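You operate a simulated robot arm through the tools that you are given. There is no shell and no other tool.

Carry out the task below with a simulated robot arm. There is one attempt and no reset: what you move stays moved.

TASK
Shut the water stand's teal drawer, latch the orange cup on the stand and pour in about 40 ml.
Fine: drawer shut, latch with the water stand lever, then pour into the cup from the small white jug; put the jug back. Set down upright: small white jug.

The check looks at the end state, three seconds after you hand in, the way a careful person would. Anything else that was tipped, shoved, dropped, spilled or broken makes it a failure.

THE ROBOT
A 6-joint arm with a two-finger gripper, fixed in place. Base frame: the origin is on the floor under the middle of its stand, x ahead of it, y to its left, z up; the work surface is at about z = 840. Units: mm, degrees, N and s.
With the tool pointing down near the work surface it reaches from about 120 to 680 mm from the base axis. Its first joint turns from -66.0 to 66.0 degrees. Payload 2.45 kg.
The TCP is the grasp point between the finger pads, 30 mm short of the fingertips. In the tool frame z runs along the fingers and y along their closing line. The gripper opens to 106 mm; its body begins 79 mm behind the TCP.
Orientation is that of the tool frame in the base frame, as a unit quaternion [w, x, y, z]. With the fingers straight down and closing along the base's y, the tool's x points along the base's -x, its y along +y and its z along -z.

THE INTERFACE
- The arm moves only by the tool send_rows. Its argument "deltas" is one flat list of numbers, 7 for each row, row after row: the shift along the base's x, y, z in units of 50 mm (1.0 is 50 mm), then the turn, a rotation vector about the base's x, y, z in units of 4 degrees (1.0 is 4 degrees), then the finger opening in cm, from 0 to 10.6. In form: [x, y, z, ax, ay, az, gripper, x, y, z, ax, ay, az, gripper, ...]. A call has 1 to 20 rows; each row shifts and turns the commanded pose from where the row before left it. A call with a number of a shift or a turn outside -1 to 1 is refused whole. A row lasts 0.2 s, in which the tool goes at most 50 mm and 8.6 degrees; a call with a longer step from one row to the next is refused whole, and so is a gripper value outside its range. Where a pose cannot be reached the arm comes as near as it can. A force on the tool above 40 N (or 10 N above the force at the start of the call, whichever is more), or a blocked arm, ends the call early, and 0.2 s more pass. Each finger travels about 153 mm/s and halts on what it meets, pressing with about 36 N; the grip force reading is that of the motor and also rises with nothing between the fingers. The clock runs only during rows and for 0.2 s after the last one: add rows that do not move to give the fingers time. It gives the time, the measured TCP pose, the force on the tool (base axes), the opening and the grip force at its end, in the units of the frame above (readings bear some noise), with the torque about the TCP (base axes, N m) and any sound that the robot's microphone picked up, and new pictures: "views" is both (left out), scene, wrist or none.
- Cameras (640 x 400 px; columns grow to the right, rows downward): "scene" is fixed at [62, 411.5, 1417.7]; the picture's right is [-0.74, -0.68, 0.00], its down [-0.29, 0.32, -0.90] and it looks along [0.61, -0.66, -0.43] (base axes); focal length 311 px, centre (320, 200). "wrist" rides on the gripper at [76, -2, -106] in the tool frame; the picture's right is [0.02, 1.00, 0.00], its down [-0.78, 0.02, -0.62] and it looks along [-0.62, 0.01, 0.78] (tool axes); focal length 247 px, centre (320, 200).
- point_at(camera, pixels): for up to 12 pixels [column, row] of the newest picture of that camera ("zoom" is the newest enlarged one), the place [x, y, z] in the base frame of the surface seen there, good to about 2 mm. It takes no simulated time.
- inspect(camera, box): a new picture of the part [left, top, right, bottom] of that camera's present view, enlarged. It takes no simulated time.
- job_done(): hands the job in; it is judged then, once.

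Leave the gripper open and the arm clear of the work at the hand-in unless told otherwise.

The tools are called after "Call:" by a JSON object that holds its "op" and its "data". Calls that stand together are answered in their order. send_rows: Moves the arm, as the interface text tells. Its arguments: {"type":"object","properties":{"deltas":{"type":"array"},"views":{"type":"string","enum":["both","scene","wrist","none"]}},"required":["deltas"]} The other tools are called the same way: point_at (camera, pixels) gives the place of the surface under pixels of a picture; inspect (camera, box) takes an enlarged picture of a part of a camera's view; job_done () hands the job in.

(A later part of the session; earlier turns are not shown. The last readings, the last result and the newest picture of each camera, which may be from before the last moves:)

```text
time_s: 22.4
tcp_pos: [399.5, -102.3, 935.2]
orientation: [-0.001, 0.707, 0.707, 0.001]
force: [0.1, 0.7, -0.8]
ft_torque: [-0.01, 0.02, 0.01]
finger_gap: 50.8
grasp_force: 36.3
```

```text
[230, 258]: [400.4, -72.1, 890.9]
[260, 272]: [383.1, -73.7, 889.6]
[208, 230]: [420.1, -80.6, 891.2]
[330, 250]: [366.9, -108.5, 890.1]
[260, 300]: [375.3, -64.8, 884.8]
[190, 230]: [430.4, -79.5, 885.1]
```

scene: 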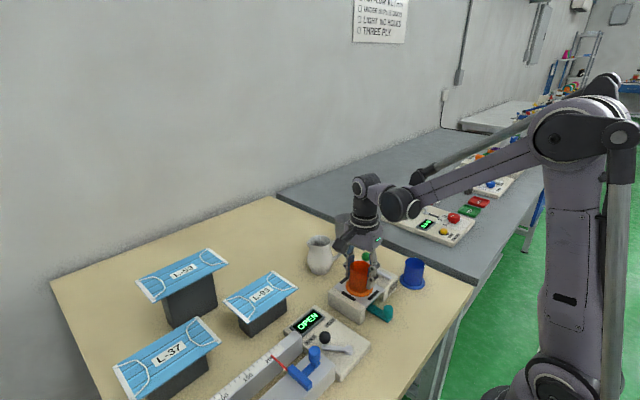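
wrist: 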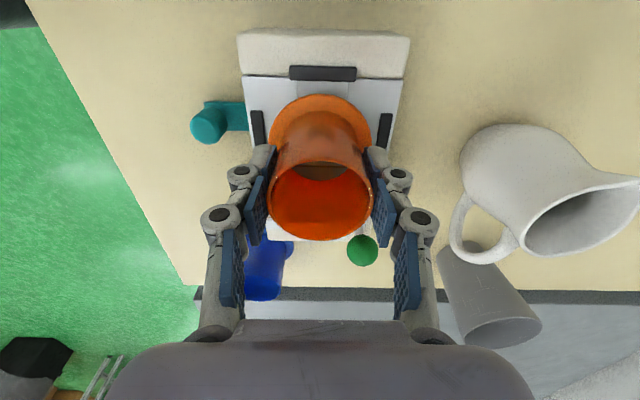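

The flange top reads 890 against the plate's 885, and the flange is about 5 mm thick, so it is all but seated. I go another 1.5 mm to feel contact.

Call:
{"op": "send_rows", "data": {"deltas": [0, 0, -0.02, 0, 0, 0, 4, 0, 0, -0.015, 0, 0, 0, 4, 0, 0, 0, 0, 0, 0, 4], "views": "none"}}

```text
time_s: 23.2
tcp_pos: [400.1, -100.5, 933.7]
orientation: [0.0, 0.708, 0.707, 0.0]
force: [-0.5, -3.3, 27.8]
ft_torque: [-0.09, 0.04, 0.02]
finger_gap: 51.2
grasp_force: 35.8
```

Contact: 28 N upward, so the cup is seated. I ease up 1.5 mm, open to 7 cm, wait, then rise.

Call:
{"op": "send_rows", "data": {"deltas": [0, 0, 0.03, 0, 0, 0, 4, 0, 0, 0, 0, 0, 0, 7, 0, 0, 0, 0, 0, 0, 7, 0, 0, 0.2, 0, 0, 0, 7, 0, 0, 0.6, 0, 0, 0, 7, 0, 0, 0.8, 0, 0, 0, 7, 0, 0, 0.8, 0, 0, 0, 7, 0, 0, 0, 0, 0, 0, 7]}}

Call:
{"op": "inspect", "data": {"camera": "scene", "box": [330, 240, 410, 320]}}

Call:
{"op": "inspect", "data": {"camera": "wrist", "box": [220, 20, 420, 180]}}

```text
time_s: 25.0
tcp_pos: [399.5, -101.3, 1053.8]
orientation: [-0.002, 0.708, 0.707, 0.0]
force: [0.4, 0.0, -0.3]
ft_torque: [0.01, -0.03, 0.01]
finger_gap: 70.2
grasp_force: 0.1
```

scene: 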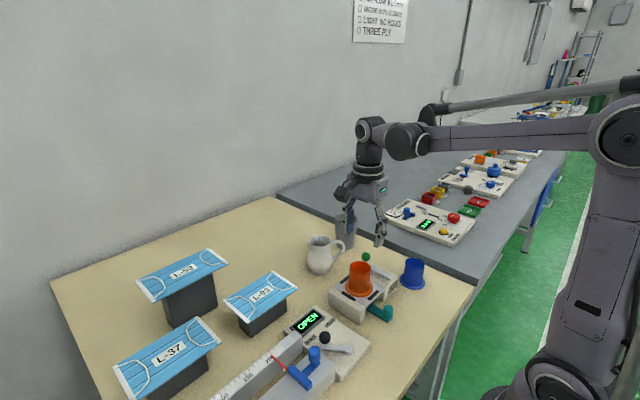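
wrist: 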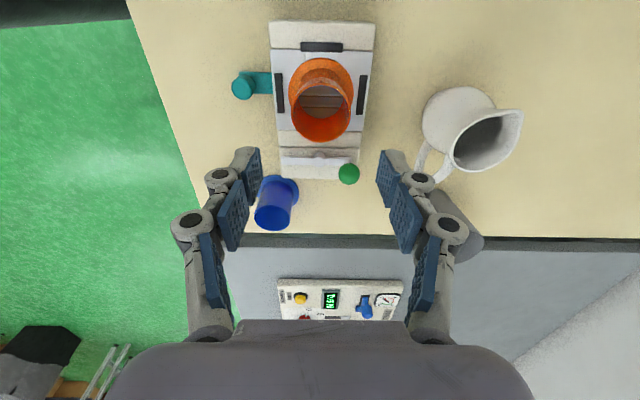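

```text
5.00 times, centred on (370, 280) of scene
```

zoom: 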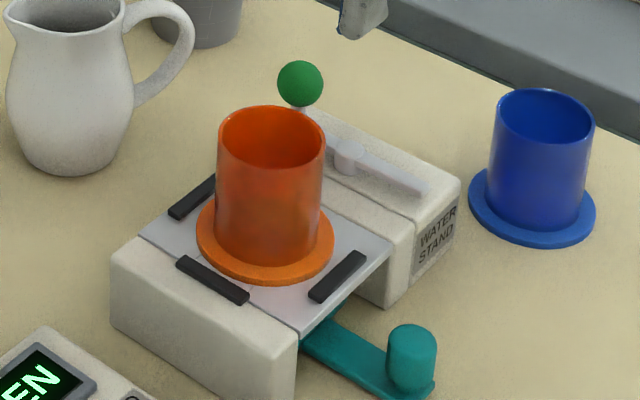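

```text
2.50 times, centred on (320, 100) of wrist
```

zoom: 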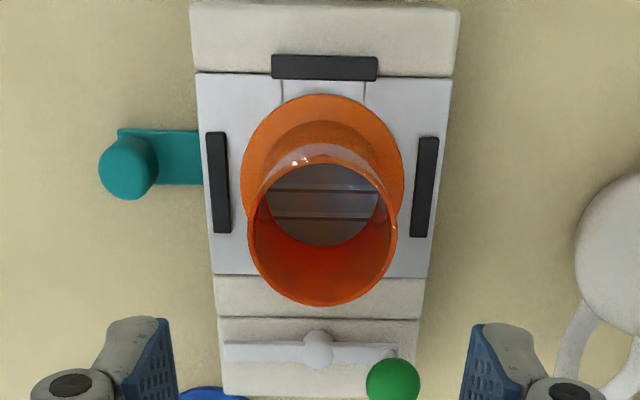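

The cup stands in the nest between the three pads. Now I measure the lever: pivot at zoom (317, 348), tail end (226, 350), right end (393, 352), ball (393, 380).

Call:
{"op": "point_at", "data": {"camera": "zoom", "pixels": [[317, 345], [228, 350], [260, 350], [372, 350], [393, 350], [393, 378], [300, 320], [300, 278], [300, 315], [322, 98], [300, 395], [222, 340]]}}

Call:
{"op": "inspect", "data": {"camera": "scene", "box": [350, 240, 400, 290]}}

```text
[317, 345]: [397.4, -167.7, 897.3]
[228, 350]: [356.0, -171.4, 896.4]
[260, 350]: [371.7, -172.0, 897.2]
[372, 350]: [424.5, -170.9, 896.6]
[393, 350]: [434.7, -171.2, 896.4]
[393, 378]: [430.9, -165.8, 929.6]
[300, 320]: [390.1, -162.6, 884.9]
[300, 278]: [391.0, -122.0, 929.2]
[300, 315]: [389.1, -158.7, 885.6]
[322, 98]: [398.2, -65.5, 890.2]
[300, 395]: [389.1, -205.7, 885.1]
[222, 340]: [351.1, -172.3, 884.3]
```

```text
8.00 times, centred on (375, 265) of scene
```

zoom: 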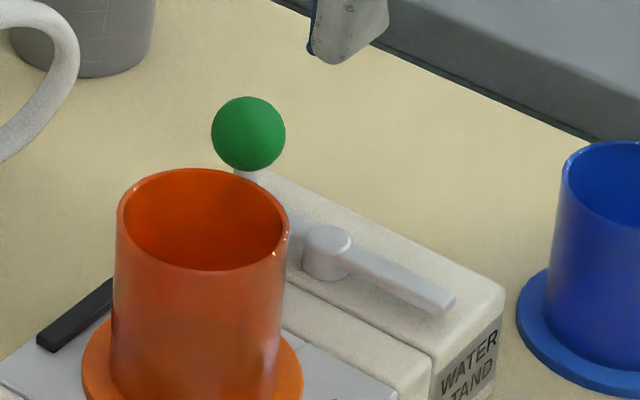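

The pivot is at (397, -171), the tail tip at x ≈ 355 (42 mm long) and the ball at (431, -170, ~925). Swung to +y, the tail tip would reach y ≈ -129, over the flange edge at -133. So the ball must go toward -y. I close the fingers, move beside the ball on its +y side at (442, -138) and go down to TCP z 942.

Call:
{"op": "send_rows", "data": {"deltas": [0.425, -0.367, 0, 0, 0, 0, 0, 0.425, -0.367, 0, 0, 0, 0, 0, 0, 0, -0.6, 0, 0, 0, 0, 0, 0, -0.6, 0, 0, 0, 0, 0, 0, -0.6, 0, 0, 0, 0, 0, 0, -0.43, 0, 0, 0, 0, 0, 0, 0, 0, 0, 0, 0]}}

Call:
{"op": "inspect", "data": {"camera": "scene", "box": [330, 220, 420, 310]}}

Call:
{"op": "inspect", "data": {"camera": "wrist", "box": [220, 60, 420, 260]}}

```text
time_s: 26.6
tcp_pos: [442.8, -137.2, 941.0]
orientation: [-0.001, 0.708, 0.707, 0.0]
force: [0.1, 0.3, -0.2]
ft_torque: [0.03, 0.01, 0.05]
finger_gap: 0.0
grasp_force: 28.5
```

scene: 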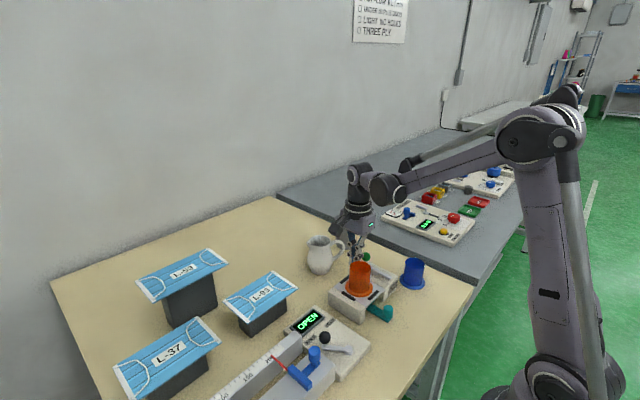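
wrist: 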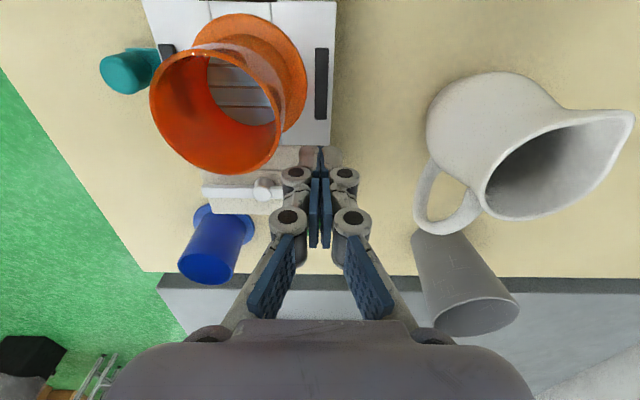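

```text
4.44 times, centred on (375, 265) of scene
```

zoom: 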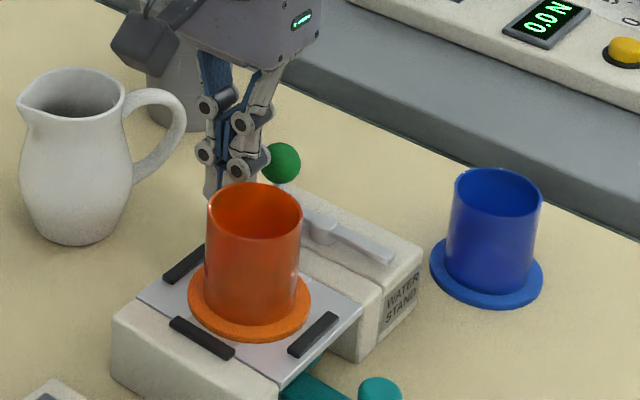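

```text
2.00 times, centred on (320, 160) of wrist
```

zoom: 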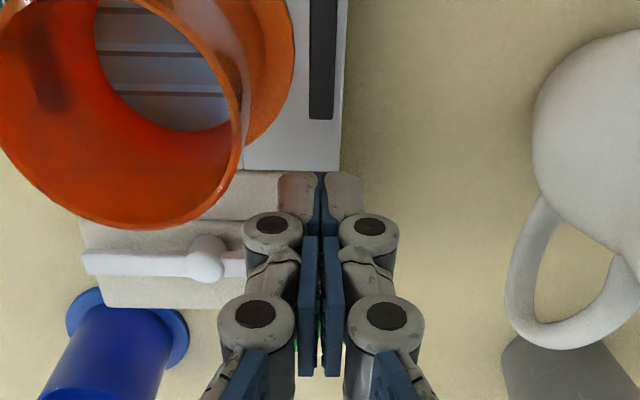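

The closed fingers are on the +y side of the ball, clear of the cup. I push the ball toward -y in small steps and watch it.

Call:
{"op": "send_rows", "data": {"deltas": [-0.1, -0.24, 0, 0, 0, 0, 0, 0, -0.2, 0, 0, 0, 0, 0, 0, -0.2, 0, 0, 0, 0, 0]}}

Call:
{"op": "inspect", "data": {"camera": "scene", "box": [330, 220, 420, 310]}}

```text
time_s: 27.4
tcp_pos: [437.5, -169.5, 941.2]
orientation: [-0.002, 0.707, 0.707, 0.0]
force: [-0.5, 1.0, -0.6]
ft_torque: [-0.01, 0.0, 0.01]
finger_gap: 0.0
grasp_force: 28.6
```

scene: 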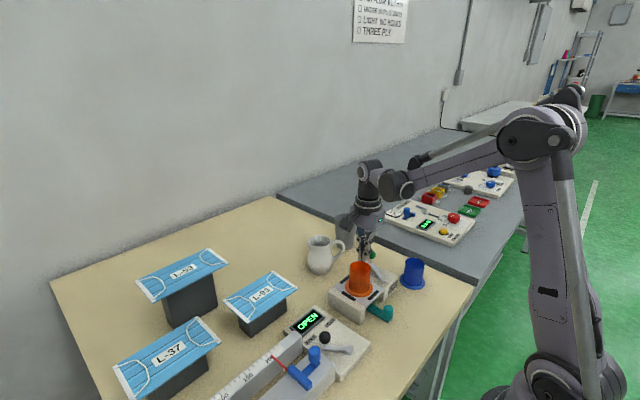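
wrist: 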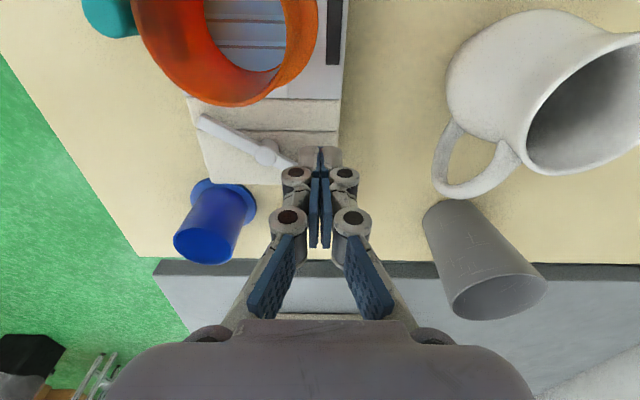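

```text
4.44 times, centred on (375, 265) of scene
```

zoom: 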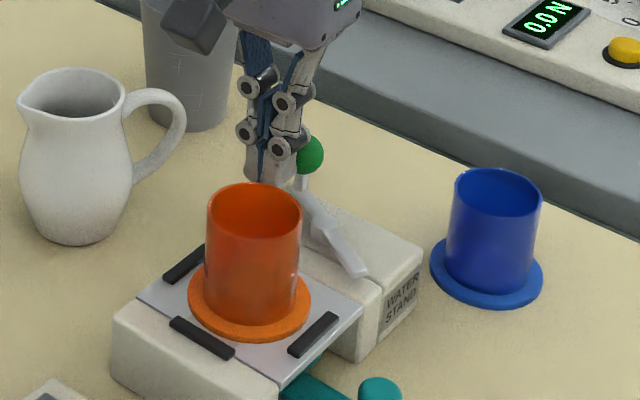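

The lever turns and its tail swings toward the cup. I keep following the arc.

Call:
{"op": "send_rows", "data": {"deltas": [-0.03, -0.2, 0, 0, 0, 0, 0, -0.06, -0.2, 0, 0, 0, 0, 0, -0.1, -0.14, 0, 0, 0, 0, 0]}}

Call:
{"op": "inspect", "data": {"camera": "scene", "box": [330, 220, 420, 310]}}

```text
time_s: 28.2
tcp_pos: [427.0, -196.8, 942.0]
orientation: [-0.001, 0.707, 0.707, 0.0]
force: [0.8, -0.1, -1.3]
ft_torque: [-0.01, -0.04, -0.01]
finger_gap: 0.1
grasp_force: 28.4
```

scene: 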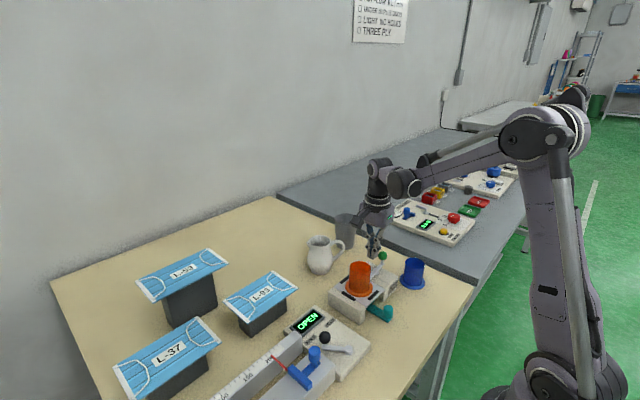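
wrist: 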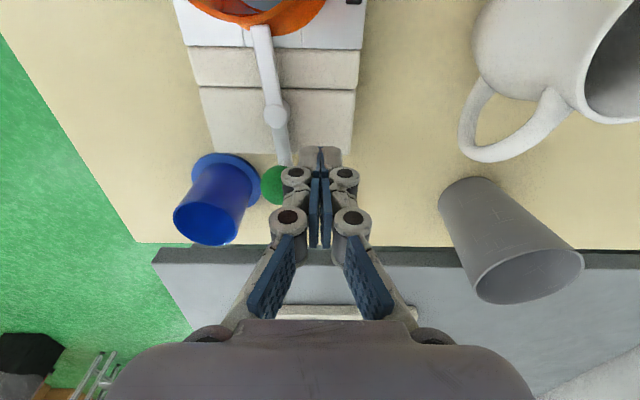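

```text
4.44 times, centred on (375, 265) of scene
```

zoom: 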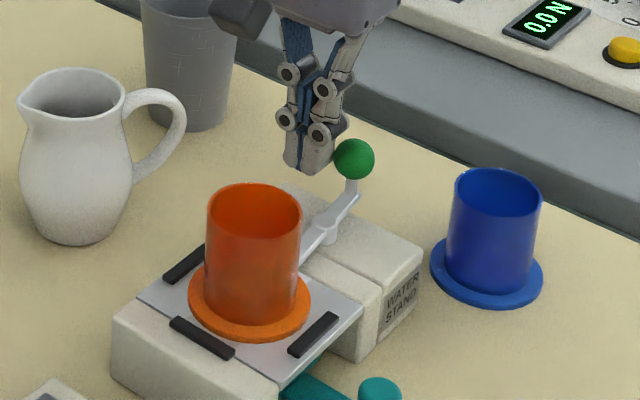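

The tail is now over the flange. I measure the lever angle.

Call:
{"op": "point_at", "data": {"camera": "wrist", "pixels": [[261, 32], [266, 70], [273, 112], [283, 155], [273, 185], [262, 26]]}}

Call:
{"op": "inspect", "data": {"camera": "wrist", "box": [200, 0, 360, 200]}}

```text
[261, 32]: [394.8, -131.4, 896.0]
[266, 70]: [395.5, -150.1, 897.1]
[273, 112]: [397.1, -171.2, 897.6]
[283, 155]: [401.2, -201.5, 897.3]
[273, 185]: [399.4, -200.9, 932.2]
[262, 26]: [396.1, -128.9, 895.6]
```

```text
2.00 times, centred on (280, 100) of wrist
```

zoom: 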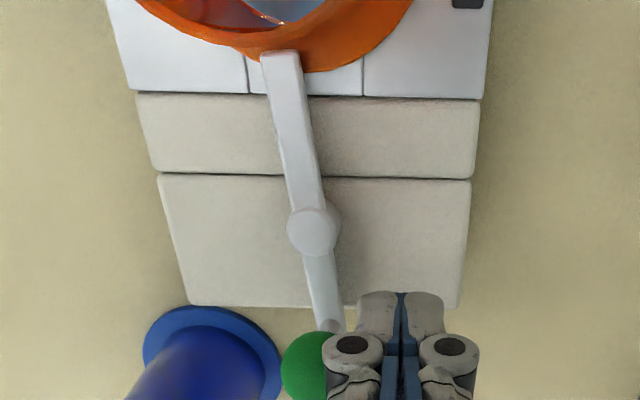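

The lever is at about -86°. I push the ball a few mm further in -x to reach its end.

Call:
{"op": "send_rows", "data": {"deltas": [-0.06, -0.06, 0, 0, 0, 0, 0, -0.06, -0.04, 0, 0, 0, 0, 0, -0.04, 0, 0, 0, 0, 0, 0]}}

Call:
{"op": "inspect", "data": {"camera": "wrist", "box": [200, 0, 360, 200]}}

```text
time_s: 29.0
tcp_pos: [423.4, -200.9, 942.2]
orientation: [0.001, 0.706, 0.708, 0.003]
force: [26.6, 3.0, 6.1]
ft_torque: [0.04, -0.51, 0.21]
finger_gap: 0.0
grasp_force: 28.9
```

scene: 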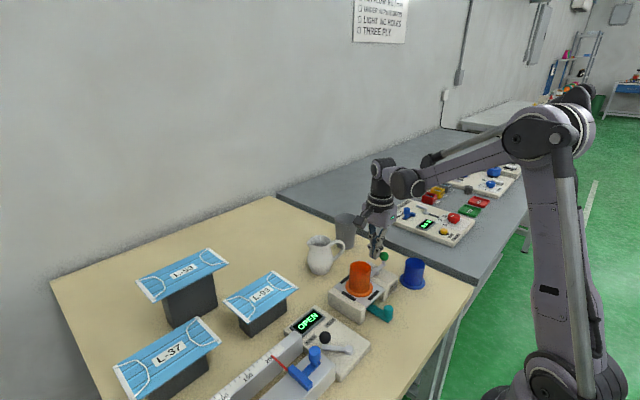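
wrist: 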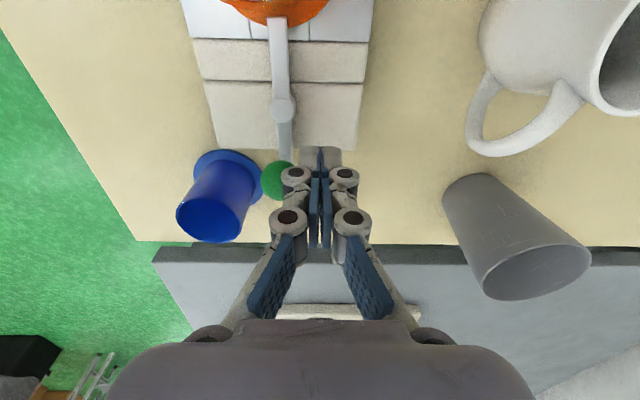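

```text
2.00 times, centred on (280, 100) of wrist
```

zoom: 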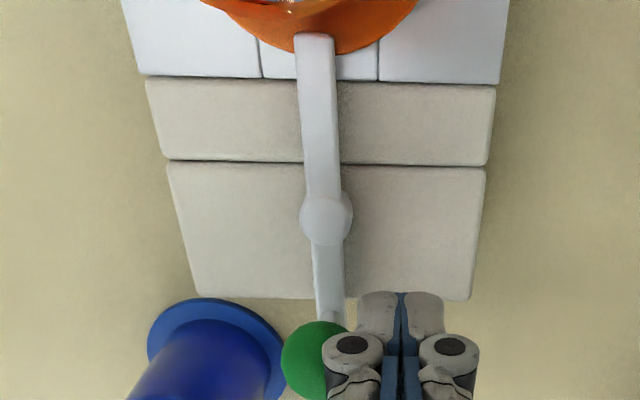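

The x-force is 27 N, so the lever is against its end stop with the tail over the cup's flange. I back off in +x, then rise and check that the lever stays.

Call:
{"op": "send_rows", "data": {"deltas": [0.2, 0, 0, 0, 0, 0, 0, 0.5, 0, 0, 0, 0, 0, 0, 0.2, 0, 0.5, 0, 0, 0, 0, 0, 0, 0.8, 0, 0, 0, 0, 0, 0, 0.8, 0, 0, 0, 0, 0, 0, 0.4, 0, 0, 0, 0, 0, 0, 0, 0, 0, 0, 0]}}

Call:
{"op": "inspect", "data": {"camera": "scene", "box": [290, 210, 430, 330]}}

Call:
{"op": "inspect", "data": {"camera": "wrist", "box": [180, 0, 500, 200]}}

```text
time_s: 30.6
tcp_pos: [466.4, -199.9, 1068.2]
orientation: [-0.001, 0.707, 0.707, 0.0]
force: [-0.4, 0.2, 0.0]
ft_torque: [-0.03, 0.03, 0.01]
finger_gap: 0.2
grasp_force: 28.6
```

scene: 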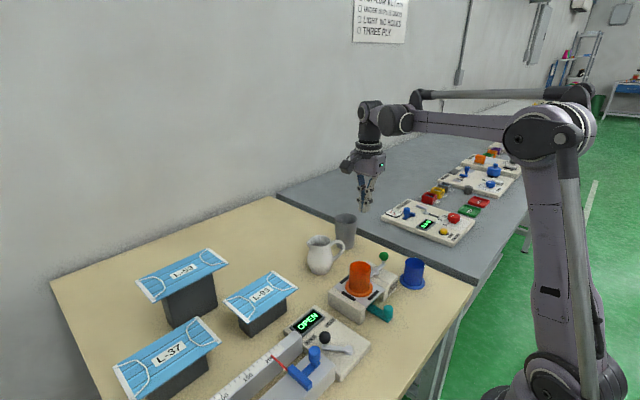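
wrist: 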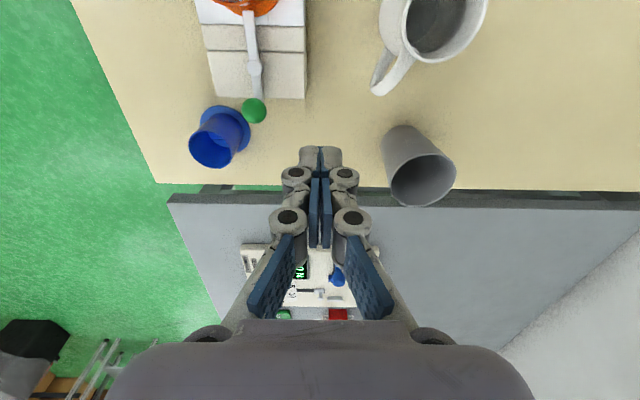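

```text
3.33 times, centred on (360, 270) of scene
```

zoom: 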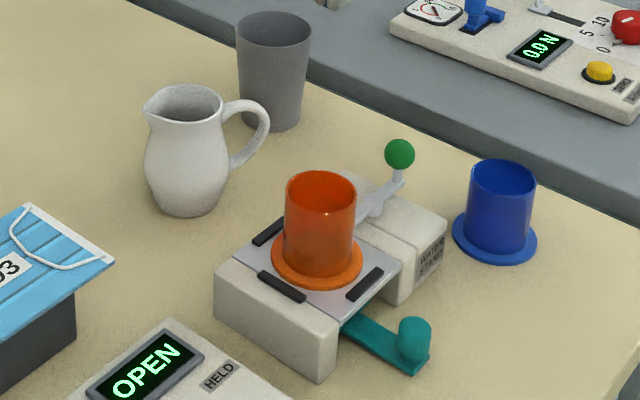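

```text
2.00 times, centred on (340, 100) of wrist
```

zoom: 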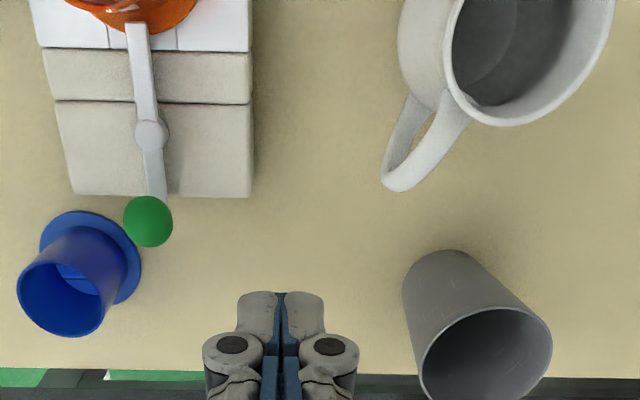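

The latch holds and the cup is in place. Now to the jug: I move the open gripper above it (about (558, -150), high) to look inside and find its axis.

Call:
{"op": "send_rows", "data": {"deltas": [0.6, 0.33, 0, 0, 0, 0, 5, 0.6, 0.33, 0, 0, 0, 0, 10, 0.6, 0.33, 0, 0, 0, 0, 10, 0, 0, 0, 0, 0, 0, 10, 0, 0, 0, 0, 0, 0, 10]}}

Call:
{"op": "inspect", "data": {"camera": "wrist", "box": [220, 20, 460, 220]}}

Call:
{"op": "inspect", "data": {"camera": "scene", "box": [290, 200, 370, 290]}}

```text
time_s: 31.8
tcp_pos: [553.9, -149.4, 1066.1]
orientation: [-0.002, 0.707, 0.707, 0.001]
force: [0.8, 0.2, 0.0]
ft_torque: [0.02, -0.01, 0.03]
finger_gap: 100.0
grasp_force: 0.0
```

scene: 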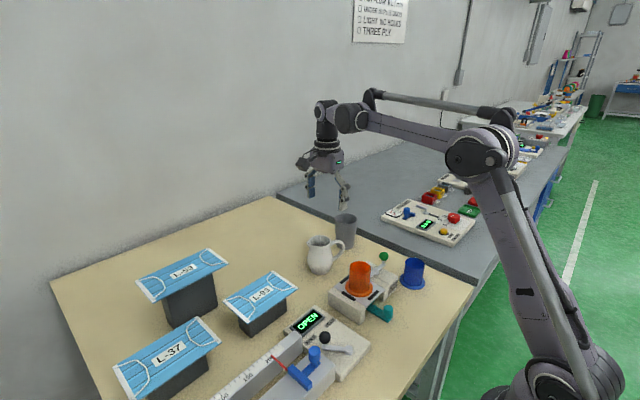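
wrist: 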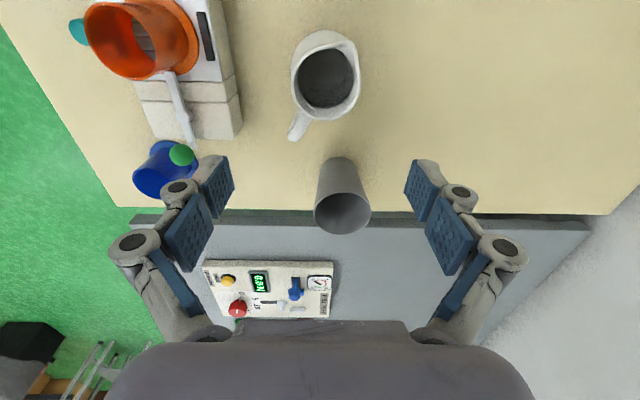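

```text
2.00 times, centred on (340, 120) of wrist
```

zoom: 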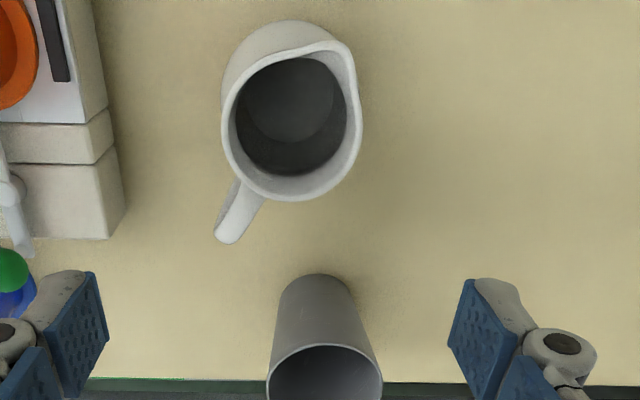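

```text
4.44 times, centred on (330, 245) of scene
```

zoom: 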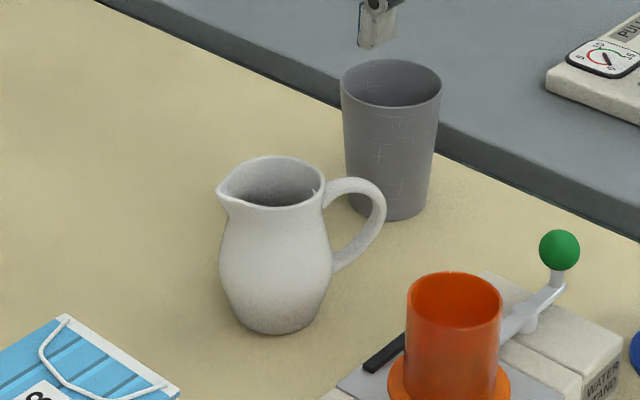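

I query the jug's rim, spout and handle in both pictures.

Call:
{"op": "point_at", "data": {"camera": "zoom", "pixels": [[219, 190], [270, 160], [275, 206], [320, 190], [382, 222], [222, 262], [328, 262], [275, 332], [275, 262], [345, 180], [335, 268], [275, 190]]}}

Call:
{"op": "point_at", "data": {"camera": "wrist", "pixels": [[359, 77], [292, 82], [353, 46], [318, 119], [330, 35], [294, 137], [300, 125], [325, 65], [325, 95], [330, 48], [340, 75], [310, 75]]}}

```text
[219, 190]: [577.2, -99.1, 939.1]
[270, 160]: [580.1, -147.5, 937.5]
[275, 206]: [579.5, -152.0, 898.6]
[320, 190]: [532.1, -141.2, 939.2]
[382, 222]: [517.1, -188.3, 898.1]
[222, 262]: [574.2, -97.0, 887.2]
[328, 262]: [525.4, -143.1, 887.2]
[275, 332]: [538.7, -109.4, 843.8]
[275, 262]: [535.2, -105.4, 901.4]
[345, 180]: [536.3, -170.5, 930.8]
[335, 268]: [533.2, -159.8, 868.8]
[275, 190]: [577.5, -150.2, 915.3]
```

```text
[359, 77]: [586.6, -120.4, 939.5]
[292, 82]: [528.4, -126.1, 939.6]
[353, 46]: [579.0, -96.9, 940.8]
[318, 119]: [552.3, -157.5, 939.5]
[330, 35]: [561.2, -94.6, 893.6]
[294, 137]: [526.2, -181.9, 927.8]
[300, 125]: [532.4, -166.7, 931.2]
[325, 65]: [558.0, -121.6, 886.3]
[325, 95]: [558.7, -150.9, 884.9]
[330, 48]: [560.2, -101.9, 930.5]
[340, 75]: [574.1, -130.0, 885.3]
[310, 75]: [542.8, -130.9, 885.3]
```

Inside the jug, the water surface reads z ≈ 885, the rim is at z 939.5, the jug axis is at about (558, -127), the spout points along about 56° from +x and the handle is opposite. The belly is about 70 mm across. I want the wrist camera on the handle side for gripping, so the tool must turn +146°. I do the first 80° here, high up.

Call:
{"op": "send_rows", "data": {"deltas": [0, 0, 0.2, 0, 0, 1, 10, 0, 0, 0.2, 0, 0, 1, 10, 0, 0, 0, 0, 0, 1, 10, 0, 0, 0, 0, 0, 1, 10, 0, 0, 0, 0, 0, 1, 10, 0, 0, 0, 0, 0, 1, 10, 0, 0, 0, 0, 0, 1, 10, 0, 0, 0, 0, 0, 1, 10, 0, 0, 0, 0, 0, 1, 10, 0, 0, 0, 0, 0, 1, 10, 0, 0, 0, 0, 0, 1, 10, 0, 0, 0, 0, 0, 1, 10, 0, 0, 0, 0, 0, 1, 10, 0, 0, 0, 0, 0, 1, 10, 0, 0, 0, 0, 0, 1, 10, 0, 0, 0, 0, 0, 1, 10, 0, 0, 0, 0, 0, 1, 10, 0, 0, 0, 0, 0, 1, 10, 0, 0, 0, 0, 0, 1, 10, 0, 0, 0, 0, 0, 1, 10], "views": "none"}}

Call:
{"op": "send_rows", "data": {"deltas": [0, 0, 0, 0, 0, 1, 10, 0, 0, 0, 0, 0, 1, 10, 0, 0, 0, 0, 0, 1, 10, 0, 0, 0, 0, 0, 1, 10, 0, 0, 0, 0, 0, 1, 10, 0, 0, 0, 0, 0, 1, 10, 0, 0, 0, 0, 0, 1, 10, 0, 0, 0, 0, 0, 1, 10, 0, 0, 0, 0, 0, 1, 10, 0, 0, 0, 0, 0, 1, 10, 0, 0, 0, 0, 0, 1, 10, 0, 0, 0, 0, 0, 1, 10, 0, 0, 0, 0, 0, 1, 10, 0, 0, 0, 0, 0, 1, 10, 0, 0, 0, 0, 0, 1, 10, 0, 0, 0, 0, 0, 1, 10, 0, 0, 0, 0, 0, 0.5, 10, 0, 0, 0, 0, 0, 0, 10]}}

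```text
time_s: 36.0
tcp_pos: [554.6, -150.5, 1088.3]
orientation: [-0.001, 0.087, 0.996, -0.001]
force: [-0.3, 0.1, 0.1]
ft_torque: [-0.01, -0.01, 0.02]
finger_gap: 100.1
grasp_force: 0.1
```

```text
time_s: 39.8
tcp_pos: [553.9, -151.6, 1088.5]
orientation: [-0.001, -0.47, 0.883, -0.001]
force: [-1.1, 0.4, -0.1]
ft_torque: [-0.01, 0.01, 0.03]
finger_gap: 100.0
grasp_force: 0.0
```

scene: 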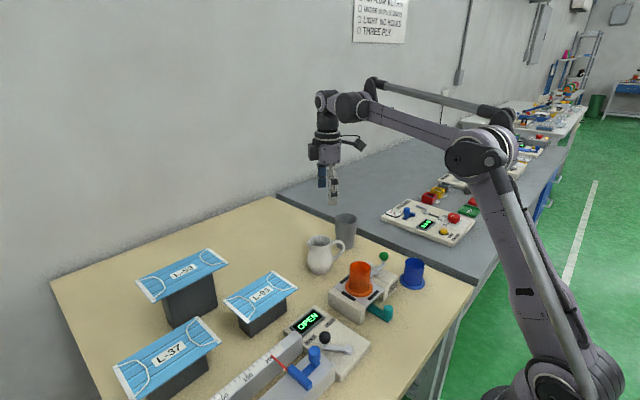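
wrist: 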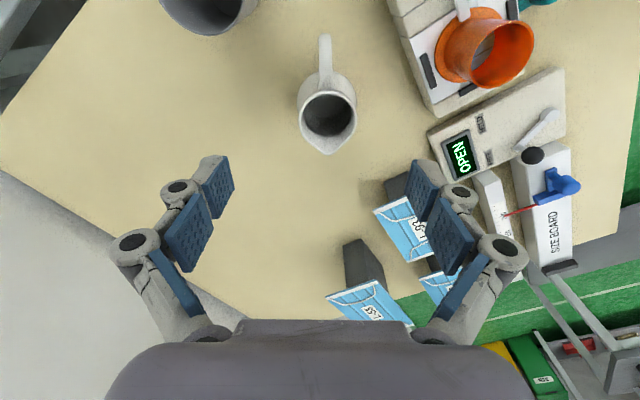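

The grip orientation is reached and the jug's handle–spout line runs vertically in the wrist picture, as wanted. Before I grip, I test in the air with the empty gripper whether the pour pose can be reached: a further yaw of +94°, so the spout would point to 150°, then a tilt.

Call:
{"op": "send_rows", "data": {"deltas": [-0.1, 0.02, 0, 0, 0, 1, 10, -0.1, 0.02, 0, 0, 0, 1, 10, -0.1, 0.02, 0, 0, 0, 1, 10, -0.1, 0.02, 0, 0, 0, 1, 10, -0.1, 0.02, 0, 0, 0, 1, 10, -0.1, 0.02, 0, 0, 0, 1, 10, -0.1, 0.02, 0, 0, 0, 1, 10, -0.1, 0.02, 0, 0, 0, 1, 10, -0.1, 0.02, 0, 0, 0, 1, 10, -0.1, 0.02, 0, 0, 0, 1, 10, -0.1, 0.02, 0, 0, 0, 1, 10, -0.1, 0.02, 0, 0, 0, 1, 10, -0.1, 0.02, 0, 0, 0, 1, 10, -0.1, 0.02, 0, 0, 0, 1, 10, -0.1, 0.02, 0, 0, 0, 1, 10, -0.1, 0.02, 0, 0, 0, 1, 10, -0.1, 0.02, 0, 0, 0, 1, 10, -0.1, 0.02, 0, 0, 0, 1, 10, -0.1, 0.02, 0, 0, 0, 1, 10, -0.1, 0.02, 0, 0, 0, 1, 10], "views": "scene"}}

```text
time_s: 44.0
tcp_pos: [455.0, -132.6, 1088.2]
orientation: [-0.001, 0.927, -0.375, 0.001]
force: [0.3, 0.1, -0.2]
ft_torque: [-0.01, -0.03, -0.01]
finger_gap: 99.7
grasp_force: 0.1
```

scene: 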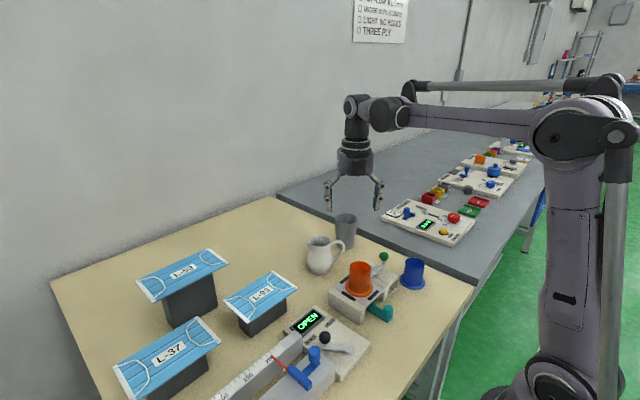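

The yaw works. I finish the yaw to +150° and test a 64° tilt in the air, with the top leaning toward (-0.87, 0.5).

Call:
{"op": "send_rows", "data": {"deltas": [0, 0, 0, 0, 0, 1, 10, 0, 0, 0, 0, 0, 1, 10, 0, 0, 0, 0, 0, 1, 10, 0, 0, 0, 0, 0, 0.5, 10, 0, 0, 0, -0.5, -0.866, 0, 10, 0, 0, 0, -0.5, -0.866, 0, 10, 0, 0, 0, -0.5, -0.866, 0, 10, 0, 0, 0, -0.5, -0.866, 0, 10, 0, 0, 0, -0.5, -0.866, 0, 10, 0, 0, 0, -0.5, -0.866, 0, 10, 0, 0, 0, -0.5, -0.866, 0, 10, 0, 0, 0, -0.5, -0.866, 0, 10, 0, 0, 0, -0.5, -0.866, 0, 10, 0, 0, 0, -0.5, -0.866, 0, 10, 0, 0, 0, -0.5, -0.866, 0, 10, 0, 0, 0, -0.5, -0.866, 0, 10, 0, 0, 0, -0.5, -0.866, 0, 10, 0, 0, 0, -0.5, -0.866, 0, 10, 0, 0, 0, -0.5, -0.866, 0, 10, 0, 0, 0, -0.5, -0.866, 0, 10]}}

```text
time_s: 48.2
tcp_pos: [454.1, -132.7, 1086.1]
orientation: [0.137, 0.818, -0.22, 0.513]
force: [0.5, -0.7, -0.1]
ft_torque: [-0.04, -0.04, -0.02]
finger_gap: 100.2
grasp_force: 0.1
```

scene: 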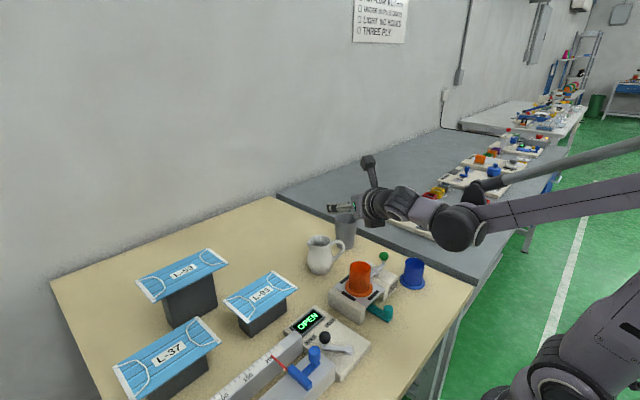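
wrist: 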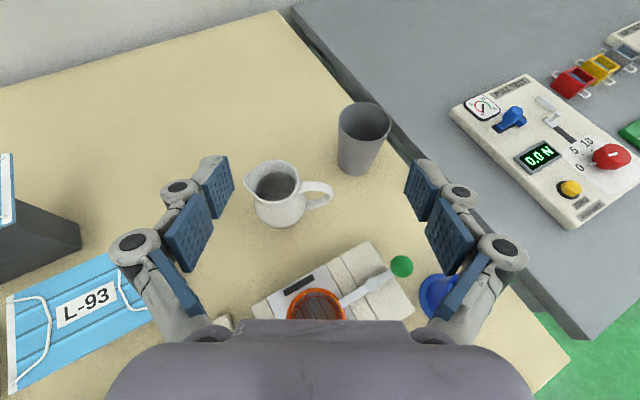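

The pour pose can be reached at 64°, and the wrist camera even sees the cup at (316, 305). I test a little further: tilt to 76° while lowering to z ≈ 1000.

Call:
{"op": "send_rows", "data": {"deltas": [0, 0, -0.56, -0.5, -0.866, 0, 10, 0, 0, -0.56, -0.5, -0.866, 0, 10, 0, 0, -0.56, -0.5, -0.866, 0, 10, 0, 0, 0, 0, 0, 0, 10]}}

Call:
{"op": "inspect", "data": {"camera": "scene", "box": [300, 160, 460, 320]}}

```text
time_s: 49.2
tcp_pos: [451.0, -131.5, 1002.8]
orientation: [0.159, 0.761, -0.203, 0.595]
force: [-0.8, 0.5, 0.7]
ft_torque: [-0.03, 0.02, 0.0]
finger_gap: 100.1
grasp_force: 0.1
```

scene: 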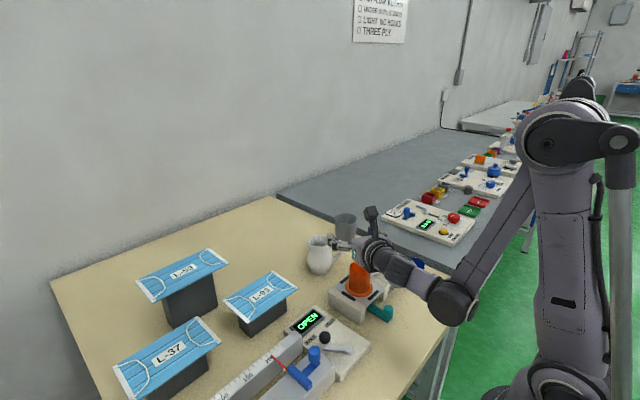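
wrist: 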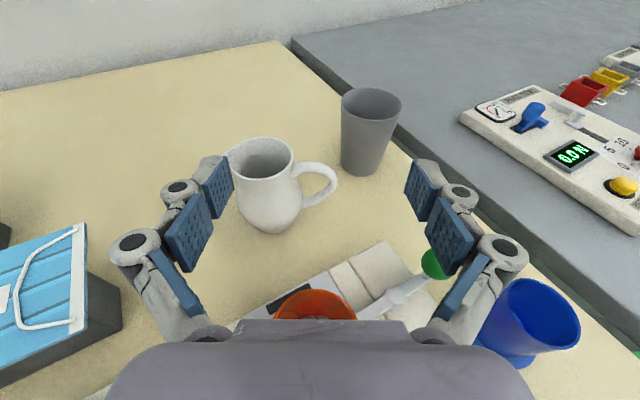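

```text
2.50 times, centred on (380, 240) of scene
```

zoom: 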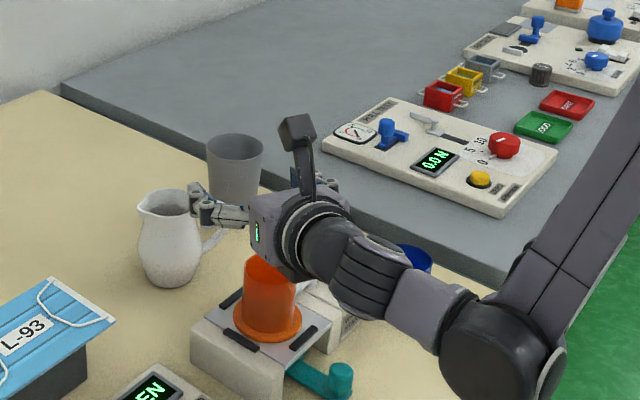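

The pose works at 76° and z 1003. I undo the tilt while rising first, then undo the yaw on the way back over the jug.

Call:
{"op": "send_rows", "data": {"deltas": [0, 0, 0.56, 0.5, 0.866, 0, 10, 0, 0, 0.56, 0.5, 0.866, 0, 10, 0, 0, 0.56, 0.5, 0.866, 0, 10, 0, 0, 0, 0.5, 0.866, 0, 10, 0, 0, 0, 0.5, 0.866, 0, 10, 0, 0, 0, 0.5, 0.866, 0, 10, 0, 0, 0, 0.5, 0.866, 0, 10, 0, 0, 0, 0.5, 0.866, 0, 10, 0, 0, 0, 0.5, 0.866, 0, 10, 0, 0, 0, 0.5, 0.866, 0, 10, 0, 0, 0, 0.5, 0.866, 0, 10, 0, 0, 0, 0.5, 0.866, 0, 10, 0, 0, 0, 0.5, 0.866, 0, 10, 0, 0, 0, 0.5, 0.866, 0, 10, 0, 0, 0, 0.5, 0.866, 0, 10, 0, 0, 0, 0.5, 0.866, 0, 10, 0, 0, 0, 0.5, 0.866, 0, 10, 0, 0, 0, 0.5, 0.866, 0, 10, 0, 0, 0, 0.5, 0.866, 0, 10], "views": "none"}}

Call:
{"op": "send_rows", "data": {"deltas": [0.1, -0.02, 0, 0, 0, -1, 10, 0.1, -0.02, 0, 0, 0, -1, 10, 0.1, -0.02, 0, 0, 0, -1, 10, 0.1, -0.02, 0, 0, 0, -1, 10, 0.1, -0.02, 0, 0, 0, -1, 10, 0.1, -0.02, 0, 0, 0, -1, 10, 0.1, -0.02, 0, 0, 0, -1, 10, 0.1, -0.02, 0, 0, 0, -1, 10, 0.1, -0.02, 0, 0, 0, -1, 10, 0.1, -0.02, 0, 0, 0, -1, 10, 0.1, -0.02, 0, 0, 0, -1, 10, 0.1, -0.02, 0, 0, 0, -1, 10, 0.1, -0.02, 0, 0, 0, -1, 10, 0.1, -0.02, 0, 0, 0, -1, 10, 0.1, -0.02, 0, 0, 0, -1, 10, 0.1, -0.02, 0, 0, 0, -1, 10, 0.1, -0.02, 0, 0, 0, -1, 10, 0.1, -0.02, 0, 0, 0, -1, 10, 0.1, -0.02, 0, 0, 0, -1, 10, 0.1, -0.02, 0, 0, 0, -1, 10], "views": "none"}}

Call:
{"op": "send_rows", "data": {"deltas": [0.02, 0.12, 0, 0, 0, -1, 10, 0.02, 0.12, 0, 0, 0, -1, 10, 0.02, 0.12, 0, 0, 0, -1, 10, 0.02, 0.12, 0, 0, 0, -0.5, 10, 0, 0, 0, 0, 0, 0, 10, 0, 0, 0, 0, 0, 0, 10]}}

```text
time_s: 53.2
tcp_pos: [454.5, -133.4, 1087.1]
orientation: [0.0, 0.966, -0.259, 0.0]
force: [1.1, 0.1, -0.4]
ft_torque: [0.0, -0.01, 0.0]
finger_gap: 100.1
grasp_force: 0.2
```

```text
time_s: 57.4
tcp_pos: [554.6, -150.3, 1085.1]
orientation: [-0.001, -0.573, 0.82, -0.001]
force: [-0.8, 0.0, -0.2]
ft_torque: [-0.01, 0.02, 0.03]
finger_gap: 99.9
grasp_force: 0.0
```

```text
time_s: 58.8
tcp_pos: [559.0, -127.2, 1087.0]
orientation: [-0.001, -0.469, 0.883, -0.001]
force: [1.0, -0.2, 0.1]
ft_torque: [0.0, -0.02, -0.02]
finger_gap: 100.2
grasp_force: 0.2
```

scene: 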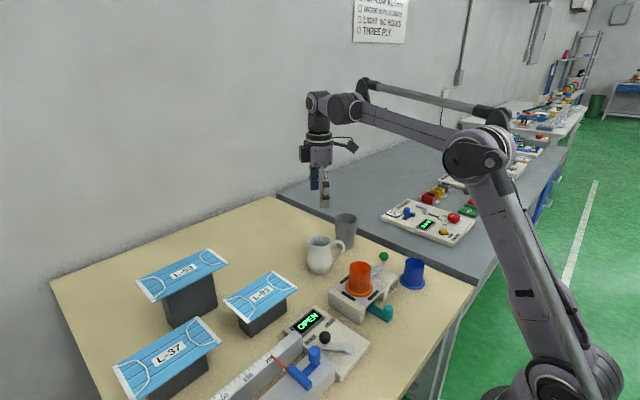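
wrist: 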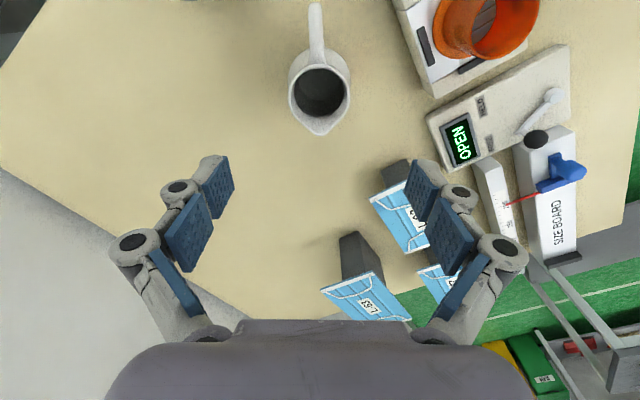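

The jug is at column 319 in the wrist view, with the handle up and the spout down. I measure its rim in this view.

Call:
{"op": "inspect", "data": {"camera": "wrist", "box": [260, 0, 380, 150]}}

Call:
{"op": "point_at", "data": {"camera": "wrist", "pixels": [[291, 90], [348, 90], [319, 132], [319, 65], [315, 10], [312, 50], [319, 90], [305, 90], [334, 90], [319, 105]]}}

```text
2.67 times, centred on (320, 75) of wrist
```

zoom: 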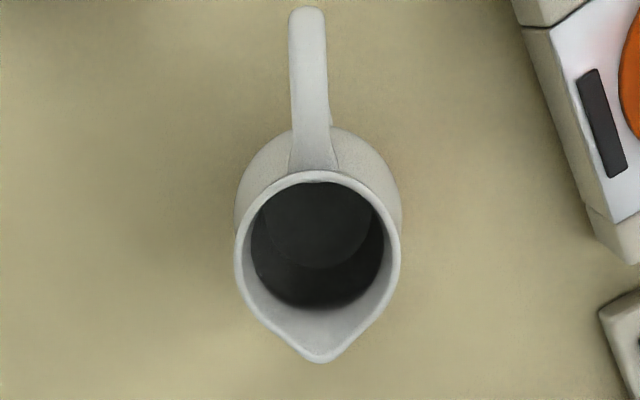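

```text
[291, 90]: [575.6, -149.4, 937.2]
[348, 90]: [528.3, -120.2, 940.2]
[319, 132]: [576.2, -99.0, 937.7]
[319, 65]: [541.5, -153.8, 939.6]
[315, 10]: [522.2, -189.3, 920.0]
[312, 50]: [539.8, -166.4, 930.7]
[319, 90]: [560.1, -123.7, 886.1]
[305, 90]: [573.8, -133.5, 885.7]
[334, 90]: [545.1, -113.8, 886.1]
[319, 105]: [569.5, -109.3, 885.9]
```

The jug centre is at about (556.5, -130) and its axis at about 58°. I check the L-93 block's place before going down with the open fingers.

Call:
{"op": "point_at", "data": {"camera": "scene", "pixels": [[262, 297], [295, 286], [270, 272], [255, 325], [287, 312], [240, 318], [440, 235], [345, 217]]}}

```text
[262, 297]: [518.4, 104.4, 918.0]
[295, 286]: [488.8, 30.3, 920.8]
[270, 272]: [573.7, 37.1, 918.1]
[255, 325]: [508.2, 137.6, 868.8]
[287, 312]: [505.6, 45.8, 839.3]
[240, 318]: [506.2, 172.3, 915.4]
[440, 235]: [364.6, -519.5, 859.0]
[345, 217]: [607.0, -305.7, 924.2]
```

L-93 is far away (y > 30). I align over the jug with a small yaw of +2° and descend until the fingertips are just above the rim, then look.

Call:
{"op": "send_rows", "data": {"deltas": [-0.046, -0.06, 0, 0, 0, 0.5, 10, 0, 0, -0.8, 0, 0, 0, 10, 0, 0, -0.8, 0, 0, 0, 10, 0, 0, -0.6, 0, 0, 0, 10, 0, 0, 0, 0, 0, 0, 10, 0, 0, 0, 0, 0, 0, 10]}}

Call:
{"op": "inspect", "data": {"camera": "wrist", "box": [180, 0, 460, 260]}}

```text
time_s: 60.2
tcp_pos: [555.5, -128.7, 979.9]
orientation: [0.0, -0.485, 0.874, -0.001]
force: [0.1, -0.8, 0.4]
ft_torque: [0.0, -0.01, 0.01]
finger_gap: 99.8
grasp_force: 0.0
```

scene: 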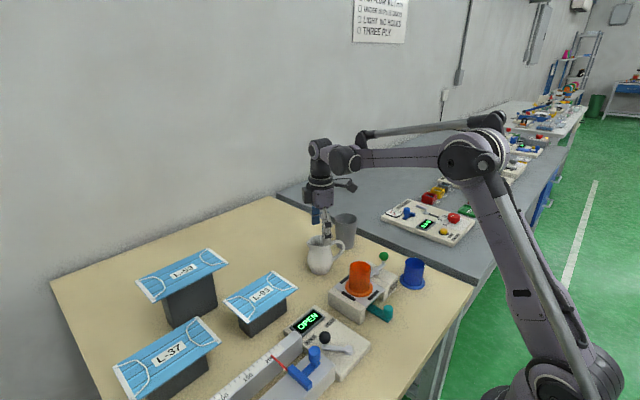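
wrist: 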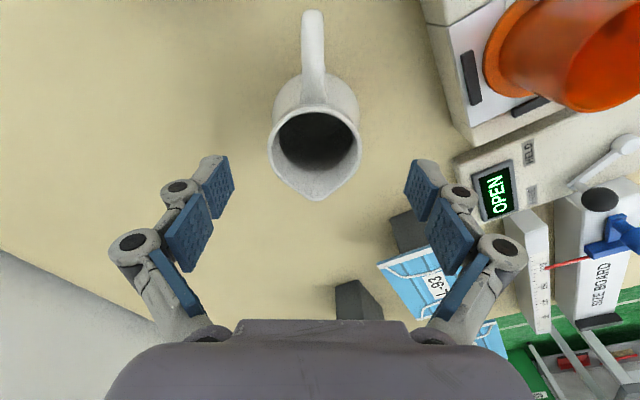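

```text
1.54 times, centred on (320, 130) of wrist
```

zoom: 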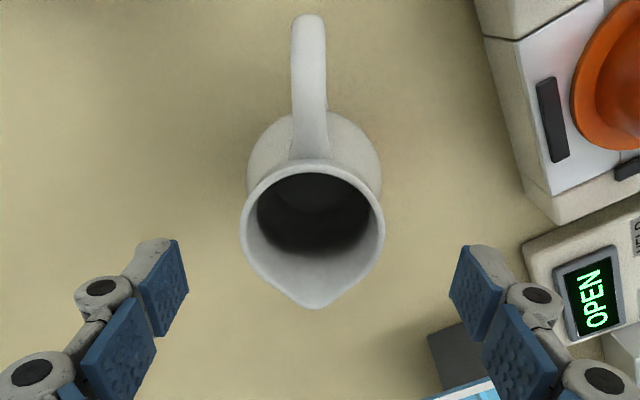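

The jug looks about 3 mm left of the finger centre line. I measure to fix it.

Call:
{"op": "point_at", "data": {"camera": "zoom", "pixels": [[243, 225], [383, 225], [312, 305], [312, 162], [250, 160], [378, 160], [308, 25], [180, 260], [458, 265]]}}

```text
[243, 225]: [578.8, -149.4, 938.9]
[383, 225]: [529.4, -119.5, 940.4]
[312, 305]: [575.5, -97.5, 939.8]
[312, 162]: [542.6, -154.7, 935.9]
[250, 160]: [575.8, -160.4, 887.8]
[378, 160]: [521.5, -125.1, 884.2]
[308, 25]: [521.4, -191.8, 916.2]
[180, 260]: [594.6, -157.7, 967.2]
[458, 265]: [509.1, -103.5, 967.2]
```

The handle–spout line is at 60° and the jug axis at (557, -129.5). I correct by (+2.5, -1.6) mm and +2.2° of yaw, then go down to TCP z 887 around the belly.

Call:
{"op": "send_rows", "data": {"deltas": [0.05, -0.032, 0, 0, 0, 0.55, 10, 0, 0, -0.7, 0, 0, 0, 10, 0, 0, -0.7, 0, 0, 0, 10, 0, 0, -0.46, 0, 0, 0, 10, 0, 0, 0, 0, 0, 0, 10, 0, 0, 0, 0, 0, 0, 10]}}

Call:
{"op": "inspect", "data": {"camera": "scene", "box": [280, 170, 400, 290]}}

```text
time_s: 61.6
tcp_pos: [558.3, -132.9, 884.1]
orientation: [-0.001, -0.501, 0.866, 0.0]
force: [0.0, 0.0, 0.3]
ft_torque: [0.02, 0.0, -0.01]
finger_gap: 100.0
grasp_force: 0.0
```

scene: 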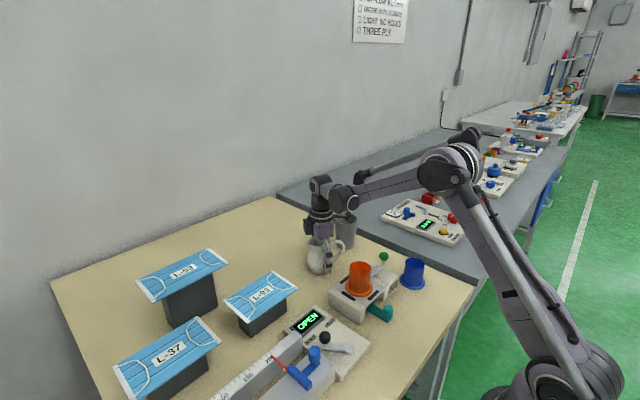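
wrist: 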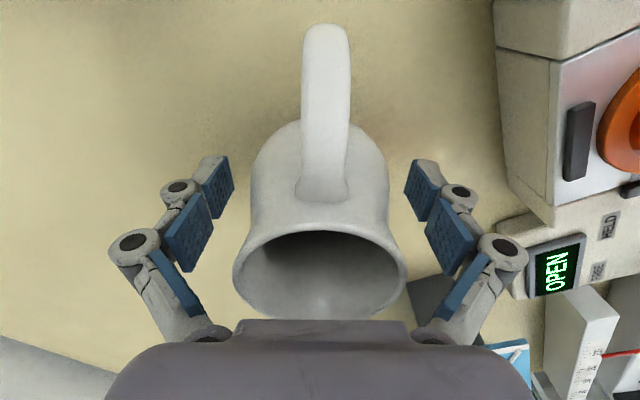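

```text
3.33 times, centred on (340, 230) of scene
```

zoom: 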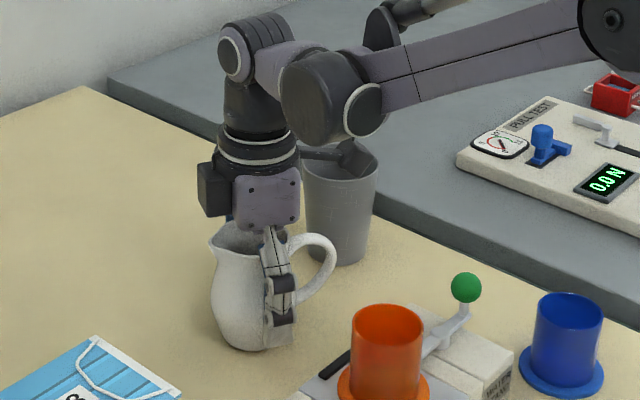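

The jug sits centred between the fingers. I close on the belly.

Call:
{"op": "send_rows", "data": {"deltas": [0, 0, 0, 0, 0, 0, 8, 0, 0, 0, 0, 0, 0, 6, 0, 0, 0, 0, 0, 0, 6, 0, 0, 0, 0, 0, 0, 6]}}

Call:
{"op": "inspect", "data": {"camera": "scene", "box": [280, 170, 400, 290]}}

```text
time_s: 62.6
tcp_pos: [558.3, -131.3, 884.3]
orientation: [-0.001, -0.502, 0.865, -0.001]
force: [0.4, 0.2, 4.2]
ft_torque: [-0.02, 0.0, -0.03]
finger_gap: 73.9
grasp_force: 36.2
```

scene: 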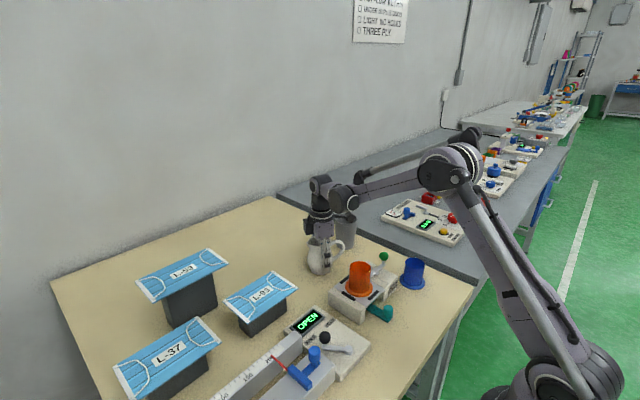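
wrist: 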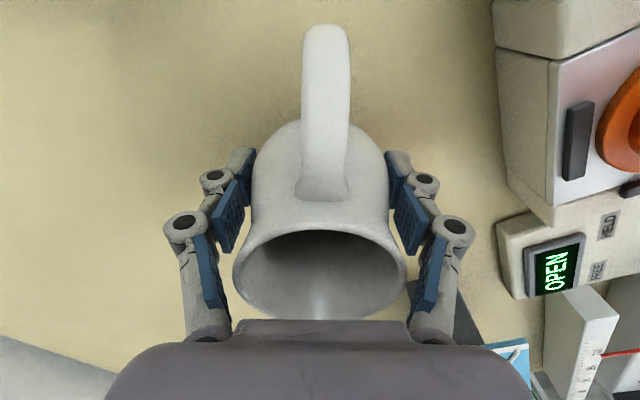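

```text
3.33 times, centred on (340, 230) of scene
```

zoom: 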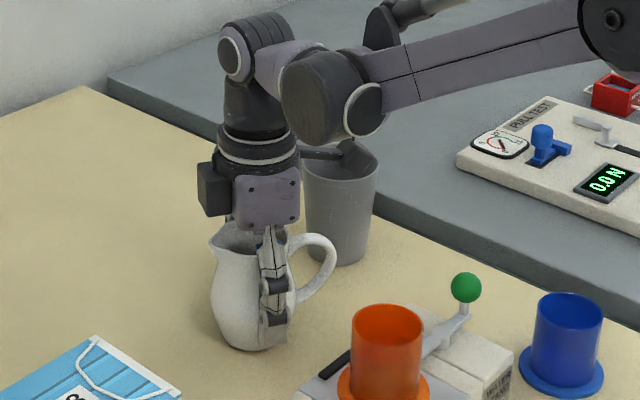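

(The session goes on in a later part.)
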